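You operate a simulated robot arm through the tools that you are given. There is no shell and no other tool. Be economical: measure what you need, move in short steps, check, and stop when the job is done.

You are at the controls of a simulated robot arm. One attempt, no reset.

TASK
Take the blue cartridge from the steel table and leave it on the mud puck.

It is judged by the outcome, as a careful person would: the job done as asked, and still so three seconds after it is handed in. It fails if anything else is knocked over, pushed out of place, dropped, spilled or broken.

THE ROBOT
A 7-joint arm with a two-finger parallel gripper, fixed in place. Base frame: the origin is at the foot of the arm, x ahead of it, y to its left, z up; the work surface is at about z = 0. Units: mm, degrees, N and s.
With the tool pointing down near the work surface it reaches from about 240 to 620 mm from the base axis. Its first joint turns from -66.0 to 66.0 degrees. Payload 2.6 kg.
The tool frame sits at the grasp point between the pads (the TCP): z along the fingers, y along the line on which they close. The tips reach 30 mm beyond it. The gripper opens to 94 mm. The fingers are 28 mm wide and 10 mm thick; the gripper's body (50 by 96 mm) begins 55 mm behind the TCP.
Orientation is told as [roll, pitch, yaw] about the base's x, y, z axes, in that order, counted from this pose: with the fingers straight down and closing along the base's y, the tool's x points along the base's -x, its y along +y and its z along -z.

THE INTERFACE
- The arm moves only by the tool drive_tool. Its argument "commands" is a list of rows, each an object (a shift or turn left out is 0, a gripper value left out holds the last) with "angular": the turn, a rotation vector about the base's x, y, z in units of 5 degrees (1.0 is 5 degrees), a list of three; "xyz": the shift along the base's x, y, z in units of 20 mm (1.0 is 20 mm), a list of three; "fingers": the gripper command, from -1 (fully open) to 1 (shut), values between in proportion. In form: [{"angular": [ax, ay, az], "xyz": [tx, ty, tz], "fingers": fingers}, ...]. A call has 1 to 8 rows; each row shifts and turns the commanded pose from where the row before left it. A call with a number of a shift or a turn outside -1 to 1 is refused whole. Rows are played at 5 a second. More than 50 mm and 8.6 degrees between two rows, or a gripper value outside its range, and nothing of the call is played. A pose out of reach is approached as far as the arm can. The call stops where the force on the tool passes 40 N (or 10 N more than at its start, if that is more) or the arm is blocked; 0.2 s more then pass. Each finger travels about 72 mm/s and halts on what it meets, pressing with about 40 N; the grip force reading is that of the motor and also rises with nothing between the fingers. The clock runs only during rows and for 0.2 s after the last one: add rows that do not move to give the fingers time. It gives the time, the measured TCP pose, the force on the tool (base axes), the opening and the grip force at its end, in the units of the frame above (readings bear some noise).
- Cameras (640 x 400 px; columns grow to the right, rows downward): "scene" is fixed at [49.8, 464, 553.3]; the picture's right is [-0.52, -0.85, 0.00], its down [-0.61, 0.38, -0.70] and it looks along [0.59, -0.37, -0.72] (base axes); focal length 325 px, centre (320, 200). "wrist" rides on the gripper at [-37, 0, -58] in the tool frame; the picture's right is [0.00, -1.00, 0.00], its down [0.97, 0.00, -0.24] and it looks along [0.24, 0.00, 0.97] (tool axes); focal length 218 px, centre (320, 200). There is no depth. A picture from a camera that has moved, and an enlarged one, comes with that camera's place and axes in the base frame and with its lens. The place of the scene camera against the robot may be out by one fixed shift of up to 12 mm in any direction.
- snapshot(camera): a new picture of that camera. It takes no simulated time.
- zoom(camera, box): a new picture of the part [left, top, right, bottom] of that camera's present view, enlarged. It takes no simulated time.
- hand_in(): hands the job in; it is judged then, once.

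Work in short steps. Places have to be worked out from the pictures, the camera data and where the tool is seen: move nearer, look again, correct. Check each grasp and each placing, and mend what went wrong. You have 90 turns and 46 pictures in all, those below and enlarged ones among them. Open the gripper and draw the arm clear of the work before you hand the job in, unless the task says otherwise; then end with one line.

The tools are called after ">>>" as name(argument=value, ...) on one line, values as JSON. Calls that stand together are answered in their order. drive_tool: Moves the arm, as the interface text tells. Its arguments: {"type":"object","properties":{"commands":{"type":"array","items":{"type":"object","properties":{"angular":{"type":"array","items":{"type":"number"}},"xyz":{"type":"array","items":{"type":"number"}},"fingers":{"type":"number"}}}}},"required":["commands"]} The other tools are called the same way: snapshot (camera) takes a picture; zoom (camera, box) takes an enlarged picture of a part of a camera's view; hand_in () hands the job in.

At the start:

```text
clock: 0.0
tcp_pos: [239.1, 230.0, 287.7]
tcp_rot: [-0.1, 0.0, 0.0]
contact_force: [0.0, -0.8, 0.2]
opening: 94.2
gripper_force: 0.1
```

scene: 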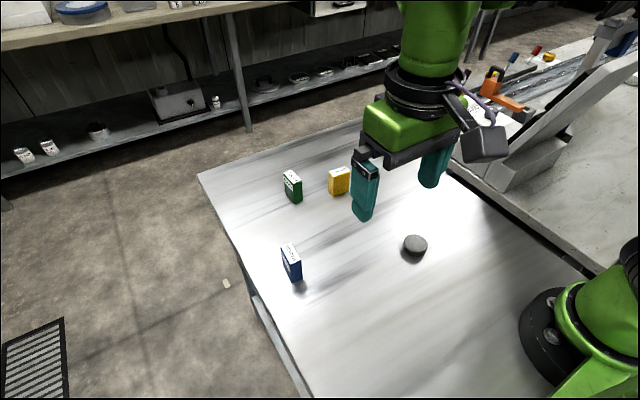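
wrist: 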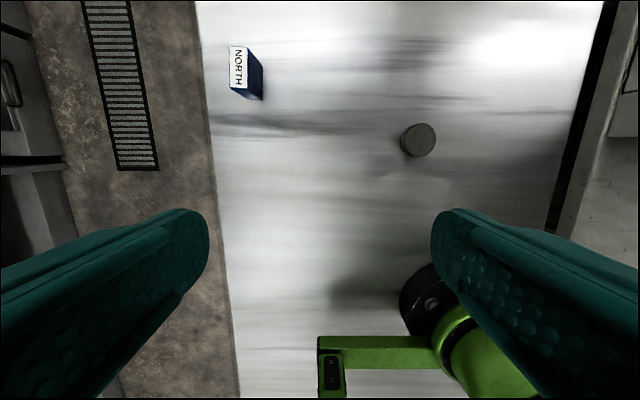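

The cartridge looks to be near (350, 325) and the puck near (284, 88). I'll take enlarged views to measure both more closely.

>>> zoom(camera="scene", box=[260, 160, 440, 300])

>>> zoom(camera="wrist", box=[210, 30, 450, 180])

```text
2.86 times, centred on (350, 230) of scene
camera zoom: at [49.8, 464.0, 553.3], right [-0.52, -0.85, 0.0], down [-0.61, 0.38, -0.7], along [0.59, -0.37, -0.72], focal length 930 px, centre (234, 114)
```

zoom: 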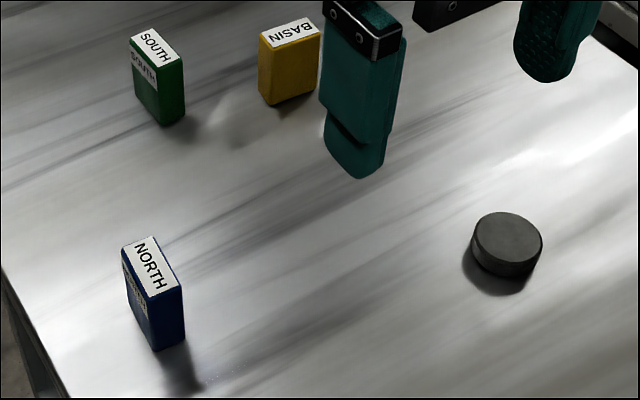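

```text
2.67 times, centred on (330, 105) of wrist
camera zoom: at [276.6, 230.2, 346.2], right [0.0, -1.0, 0.0], down [-0.97, 0.0, 0.24], along [-0.24, 0.0, -0.97], focal length 582 px, centre (293, 453)
```

zoom: 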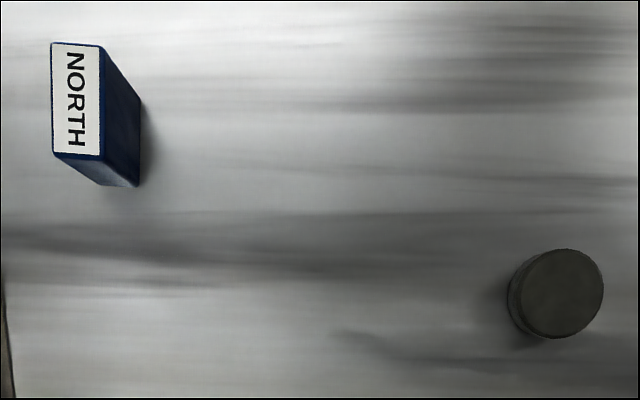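

The enlarged views put the cartridge upright, about 42×22×67 mm, centred near (363, 323) and turned about -5°. The puck is about 46 mm across, near (284, 85). I'll move above the cartridge and look again.

>>> drive_tool(commands=[{"xyz": [0.775, 0.58, -0.8], "fingers": -1}, {"xyz": [0.775, 0.58, -0.8]}, {"xyz": [0.775, 0.58, -0.8]}, {"xyz": [0.775, 0.58, -0.8]}, {"xyz": [0.775, 0.58, -0.8]}, {"xyz": [0.775, 0.58, -0.8]}, {"xyz": [0.775, 0.58, -0.8]}, {"xyz": [0.775, 0.58, -0.8]}])

>>> snapshot(camera="wrist")

```text
clock: 1.8
tcp_pos: [362.5, 324.2, 160.3]
tcp_rot: [-0.1, 0.0, 0.0]
contact_force: [0.3, -0.3, 0.1]
opening: 93.9
gripper_force: 0.0
```

```text
41 pictures are left
camera wrist: at [399.3, 323.9, 218.4], right [0.0, -1.0, 0.0], down [-0.97, 0.0, 0.24], along [-0.24, 0.0, -0.97], focal length 218 px, centre (320, 200)
```

wrist: 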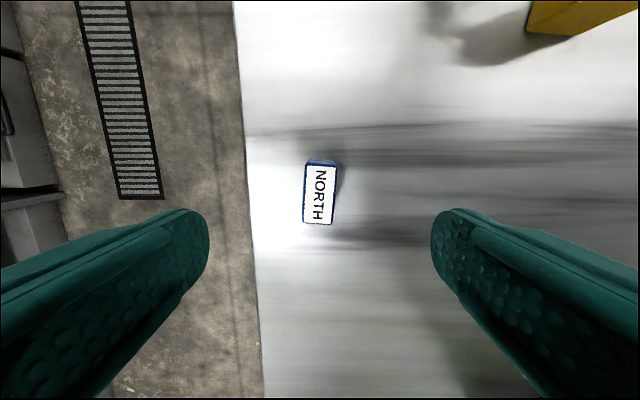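

From here the cartridge centre is (365.5, 324) with a yaw of about -4°. I'll align to it and lower to about z=45.

>>> drive_tool(commands=[{"xyz": [0.15, 0, -0.96], "angular": [0, 0, -0.42]}, {"xyz": [0, 0, -0.96], "angular": [0, 0, -0.42]}, {"xyz": [0, 0, -0.96]}, {"xyz": [0, 0, -0.96]}, {"xyz": [0, 0, -0.96]}, {"xyz": [0, 0, -0.96]}, {}])

>>> snapshot(camera="wrist")

>>> snapshot(camera="scene")

```text
clock: 3.4
tcp_pos: [367.9, 321.9, 44.5]
tcp_rot: [0.0, 0.1, -4.3]
contact_force: [0.2, -0.4, -0.5]
opening: 93.5
gripper_force: 0.1
```

```text
40 pictures are left
camera wrist: at [404.6, 319.5, 103.0], right [-0.07, -1.0, 0.0], down [-0.97, 0.07, 0.24], along [-0.24, 0.02, -0.97], focal length 218 px, centre (320, 200)
```

wrist: 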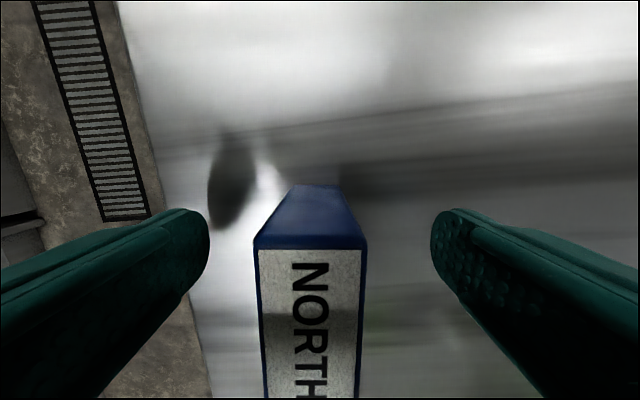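

```text
39 pictures are left
```

scene: 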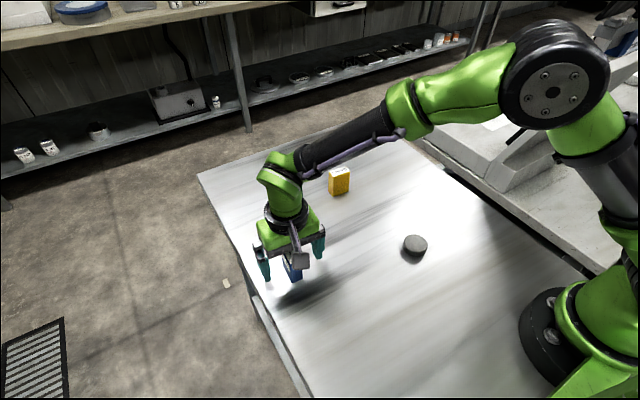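

The fingers straddle the cartridge with about 2 mm of offset. I'll correct that and close.

>>> drive_tool(commands=[{"xyz": [-0.1, 0.09, 0]}, {}, {"fingers": 1}, {"fingers": 1}, {"fingers": 1}, {"fingers": 1}, {"fingers": 1}])

>>> snapshot(camera="wrist")

```text
clock: 5.0
tcp_pos: [366.4, 323.9, 44.0]
tcp_rot: [0.0, 0.1, -4.2]
contact_force: [0.6, -0.2, 0.8]
opening: 27.6
gripper_force: 40.1
```

```text
38 pictures are left
camera wrist: at [402.5, 321.2, 103.1], right [-0.07, -1.0, 0.0], down [-0.97, 0.07, 0.24], along [-0.24, 0.02, -0.97], focal length 218 px, centre (320, 200)
```

wrist: 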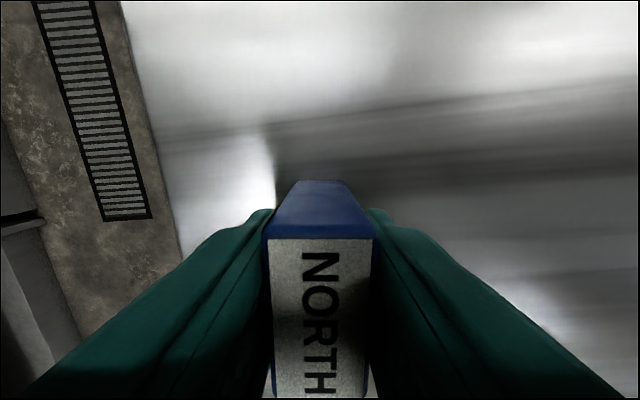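

The grip reads 40 N and the cartridge sits between the pads. I'll lift gently and check it.

>>> drive_tool(commands=[{"xyz": [0, 0, 0.5]}, {"xyz": [0, 0, 1]}, {"xyz": [0, 0, 1]}, {"xyz": [0, 0, 1]}, {}])

>>> snapshot(camera="wrist")

>>> zoom(camera="scene", box=[230, 130, 440, 300])

```text
clock: 6.2
tcp_pos: [366.0, 325.6, 115.2]
tcp_rot: [0.0, 0.0, -4.2]
contact_force: [-0.4, -0.6, -1.4]
opening: 27.8
gripper_force: 40.4
```

```text
37 pictures are left
camera wrist: at [402.6, 323.1, 173.5], right [-0.07, -1.0, 0.0], down [-0.97, 0.07, 0.24], along [-0.24, 0.02, -0.97], focal length 218 px, centre (320, 200)
```

wrist: 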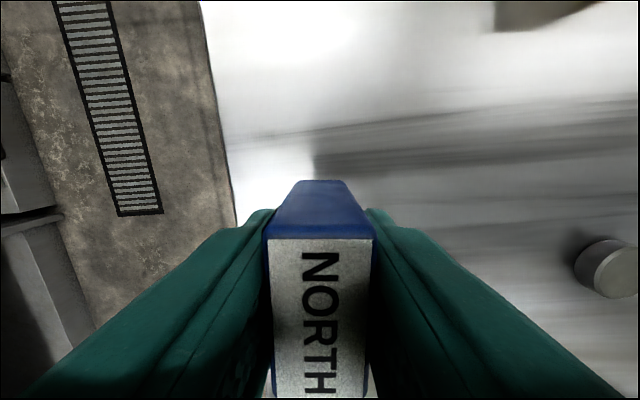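

```text
2.35 times, centred on (335, 215) of scene
camera zoom: at [49.8, 464.0, 553.3], right [-0.52, -0.85, 0.0], down [-0.61, 0.38, -0.7], along [0.59, -0.37, -0.72], focal length 766 px, centre (285, 165)
```

zoom: 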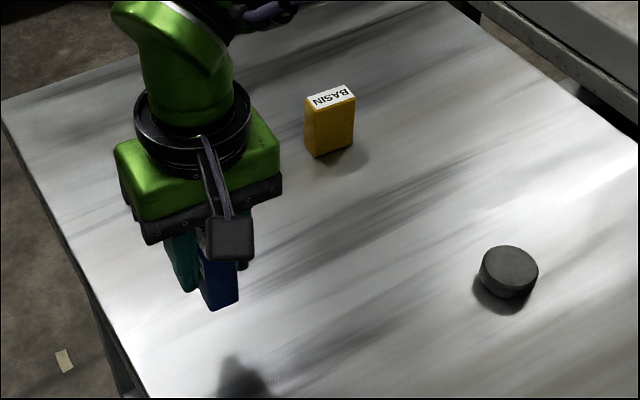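

It holds firmly. I'll carry it to just short of the puck, around x=245, so the wrist camera can see the puck.

>>> drive_tool(commands=[{"xyz": [-0.504, -0.94, 0]}, {"xyz": [-0.504, -0.94, 0]}, {"xyz": [-0.504, -0.94, 0]}, {"xyz": [-0.504, -0.94, 0]}, {"xyz": [-0.504, -0.94, 0]}, {"xyz": [-0.504, -0.94, 0]}])

>>> drive_tool(commands=[{"xyz": [-0.504, -0.94, 0]}, {"xyz": [-0.504, -0.94, 0]}, {"xyz": [-0.504, -0.94, 0]}, {"xyz": [-0.504, -0.94, 0]}, {"xyz": [-0.504, -0.94, 0]}, {"xyz": [-0.504, -0.94, 0]}, {}])

>>> snapshot(camera="wrist")

>>> zoom(camera="scene", box=[320, 140, 520, 300])

```text
clock: 7.6
tcp_pos: [304.5, 213.6, 114.4]
tcp_rot: [0.0, 0.1, -4.1]
contact_force: [-0.5, -0.1, -1.2]
opening: 27.4
gripper_force: 39.9
```

```text
clock: 9.2
tcp_pos: [244.0, 99.0, 115.4]
tcp_rot: [0.0, 0.0, -4.2]
contact_force: [0.1, -0.5, 0.0]
opening: 27.6
gripper_force: 40.2
```

```text
35 pictures are left
camera wrist: at [280.8, 96.3, 173.2], right [-0.07, -1.0, 0.0], down [-0.97, 0.07, 0.24], along [-0.24, 0.02, -0.97], focal length 218 px, centre (320, 200)
```

wrist: 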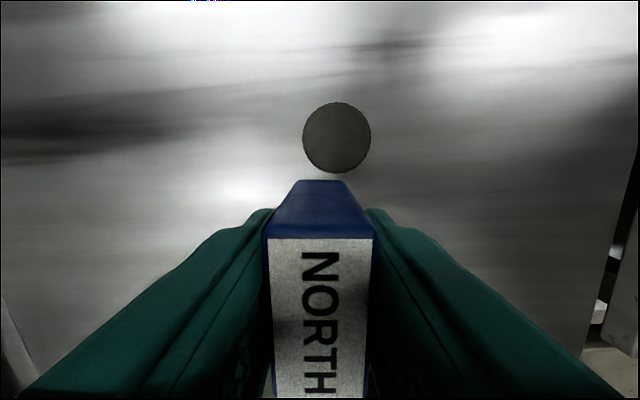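

```text
2.50 times, centred on (420, 220) of scene
camera zoom: at [49.8, 464.0, 553.3], right [-0.52, -0.85, 0.0], down [-0.61, 0.38, -0.7], along [0.59, -0.37, -0.72], focal length 813 px, centre (70, 150)
```

zoom: 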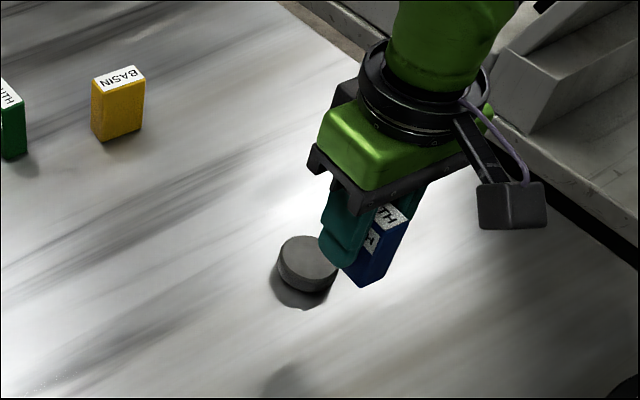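

The puck centre is again about (285, 85), with its top at z≈17, and the cartridge is centred on the TCP. I'll move over it and lower until the cartridge bottom is about 6 mm above the top.

>>> drive_tool(commands=[{"xyz": [0.7, -0.233, 0]}, {"xyz": [0.7, -0.233, 0]}, {"xyz": [0.65, -0.234, 0]}, {}, {"xyz": [0, 0, -0.8]}, {"xyz": [0, 0, -0.8]}, {"xyz": [0, 0, -0.7]}, {}])

>>> zoom(camera="scene", box=[360, 180, 480, 280])

```text
clock: 11.0
tcp_pos: [286.1, 85.3, 68.8]
tcp_rot: [0.0, 0.0, -4.2]
contact_force: [0.3, -0.7, -0.8]
opening: 27.3
gripper_force: 40.1
```

```text
4.00 times, centred on (420, 230) of scene
camera zoom: at [49.8, 464.0, 553.3], right [-0.52, -0.85, 0.0], down [-0.61, 0.38, -0.7], along [0.59, -0.37, -0.72], focal length 1301 px, centre (-80, 80)
```

zoom: 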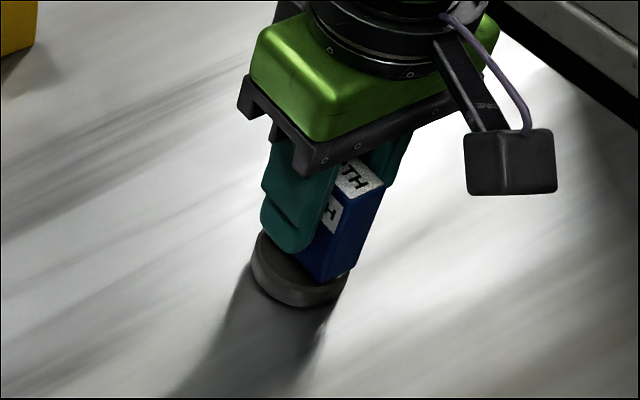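

The cartridge is centred over the puck. I'll lower in small steps and watch the force for contact.

>>> drive_tool(commands=[{"xyz": [-0.04, 0, -0.12]}, {"xyz": [0, 0, -0.1]}, {"xyz": [0, 0, -0.08]}, {}])

>>> zoom(camera="scene", box=[390, 210, 450, 260])

```text
clock: 12.0
tcp_pos: [283.8, 85.6, 61.9]
tcp_rot: [0.1, 0.1, -4.3]
contact_force: [-1.3, 0.2, 4.6]
opening: 27.6
gripper_force: 40.0
```

```text
8.00 times, centred on (420, 235) of scene
camera zoom: at [49.8, 464.0, 553.3], right [-0.52, -0.85, 0.0], down [-0.61, 0.38, -0.7], along [0.59, -0.37, -0.72], focal length 2603 px, centre (-480, -80)
```

zoom: 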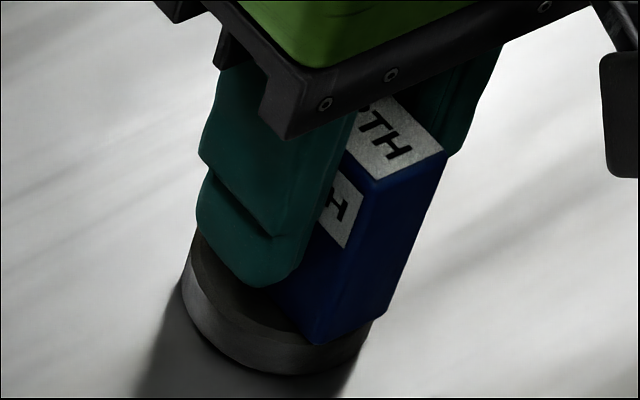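

Contact is at 4.6 N, and the cartridge sits flat and within 2 mm of the puck's centre. I'll release it.

>>> drive_tool(commands=[{"fingers": 0.2}, {"fingers": 0}, {"fingers": 0}, {"fingers": 0}])

>>> zoom(camera="scene", box=[360, 180, 480, 280])

```text
clock: 13.0
tcp_pos: [285.1, 85.6, 61.9]
tcp_rot: [0.0, 0.0, -4.1]
contact_force: [0.6, 0.5, -0.3]
opening: 47.1
gripper_force: 0.0
```

```text
4.00 times, centred on (420, 230) of scene
camera zoom: at [49.8, 464.0, 553.3], right [-0.52, -0.85, 0.0], down [-0.61, 0.38, -0.7], along [0.59, -0.37, -0.72], focal length 1301 px, centre (-80, 80)
```

zoom: 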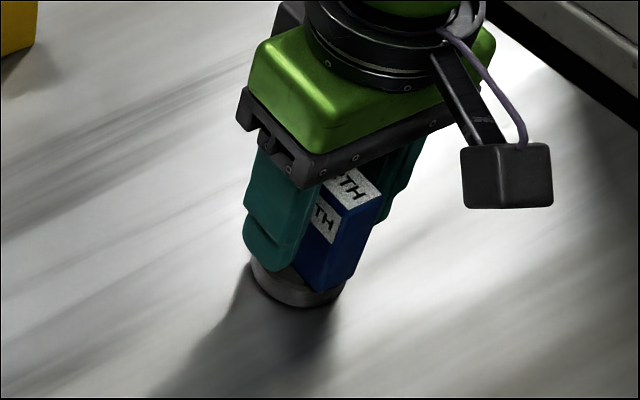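

It stands steady and the pads are clear of it. I'll open fully and rise straight up.

>>> drive_tool(commands=[{"fingers": -0.5}, {"fingers": -0.5, "xyz": [0, 0, 0.6]}, {"xyz": [0, 0, 1]}, {"xyz": [0, 0, 1]}, {"xyz": [0, 0, 1]}, {"xyz": [0, 0, 1]}, {"xyz": [0, 0, 1]}, {"xyz": [0, 0, 1]}])

>>> drive_tool(commands=[{"xyz": [0, 0.8, 0.5]}, {"xyz": [0, 1, 0.5]}, {"xyz": [0, 1, 0.5]}, {"xyz": [0, 1, 0]}, {"xyz": [0, 1, 0]}, {"xyz": [0, 1, 0]}, {}])

>>> snapshot(camera="scene")

>>> snapshot(camera="wrist")

```text
clock: 14.8
tcp_pos: [285.4, 85.2, 196.0]
tcp_rot: [0.0, 0.0, -4.2]
contact_force: [0.1, 0.2, -0.4]
opening: 70.2
gripper_force: 0.0
```

```text
clock: 16.4
tcp_pos: [283.5, 202.8, 224.8]
tcp_rot: [0.0, -0.1, -4.2]
contact_force: [0.3, -0.5, -0.7]
opening: 70.4
gripper_force: 0.0
```

```text
30 pictures are left
```

scene: 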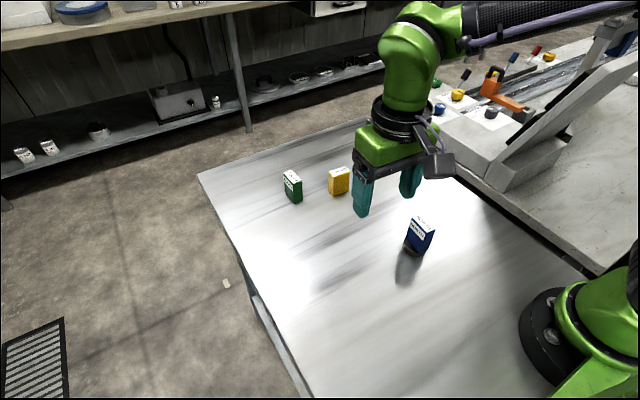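

```text
29 pictures are left
camera wrist: at [320.4, 199.2, 283.5], right [-0.07, -1.0, 0.0], down [-0.97, 0.07, 0.24], along [-0.24, 0.02, -0.97], focal length 218 px, centre (320, 200)
```

wrist: 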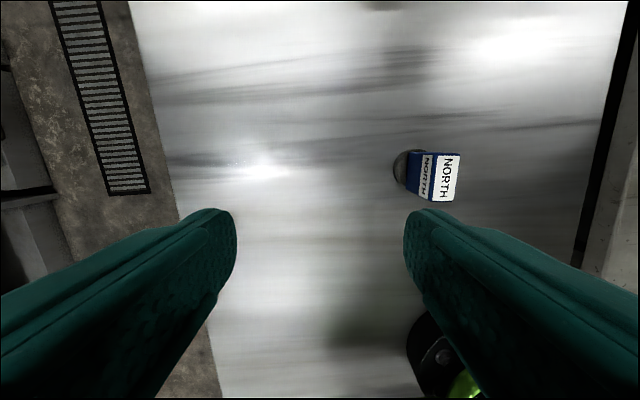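

The cartridge stands on the puck and the other objects haven't moved. One close look at how well it is centred.

>>> zoom(camera="scene", box=[380, 200, 460, 265])

>>> zoom(camera="wrist", box=[375, 130, 480, 215])

```text
6.15 times, centred on (420, 232) of scene
camera zoom: at [49.8, 464.0, 553.3], right [-0.52, -0.85, 0.0], down [-0.61, 0.38, -0.7], along [0.59, -0.37, -0.72], focal length 2002 px, centre (-295, 0)
```

zoom: 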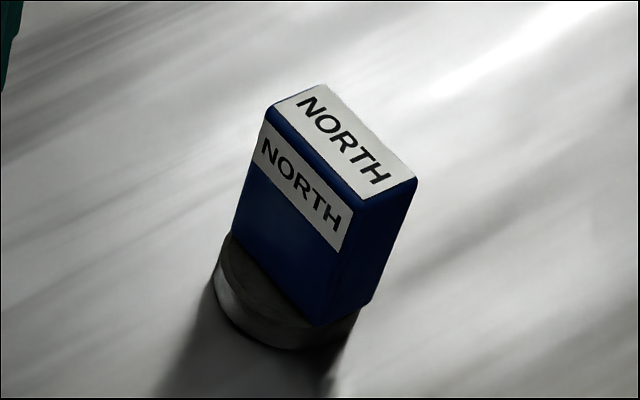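

```text
4.71 times, centred on (428, 172) of wrist
camera zoom: at [320.4, 199.2, 283.5], right [-0.07, -1.0, 0.0], down [-0.97, 0.07, 0.24], along [-0.24, 0.02, -0.97], focal length 1027 px, centre (-186, 329)
```

zoom: 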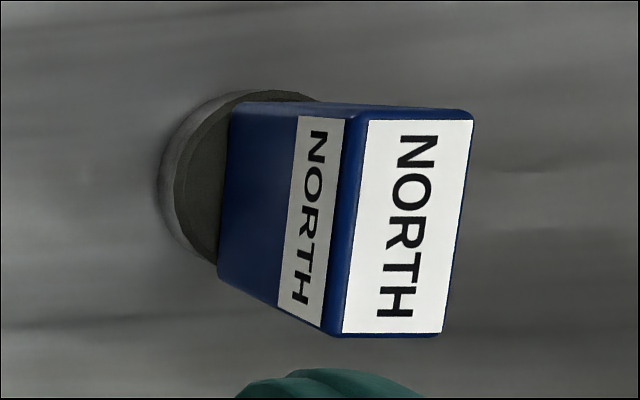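

The cartridge is upright and stable, within about 2 mm of the puck's centre, and the gripper is open and clear. I'm handing it in.

>>> hand_in()

```text
The job is handed in.
```

The blue cartridge is standing upright on the mud puck, about 2 mm off centre; nothing else was moved, and I've handed the job in.
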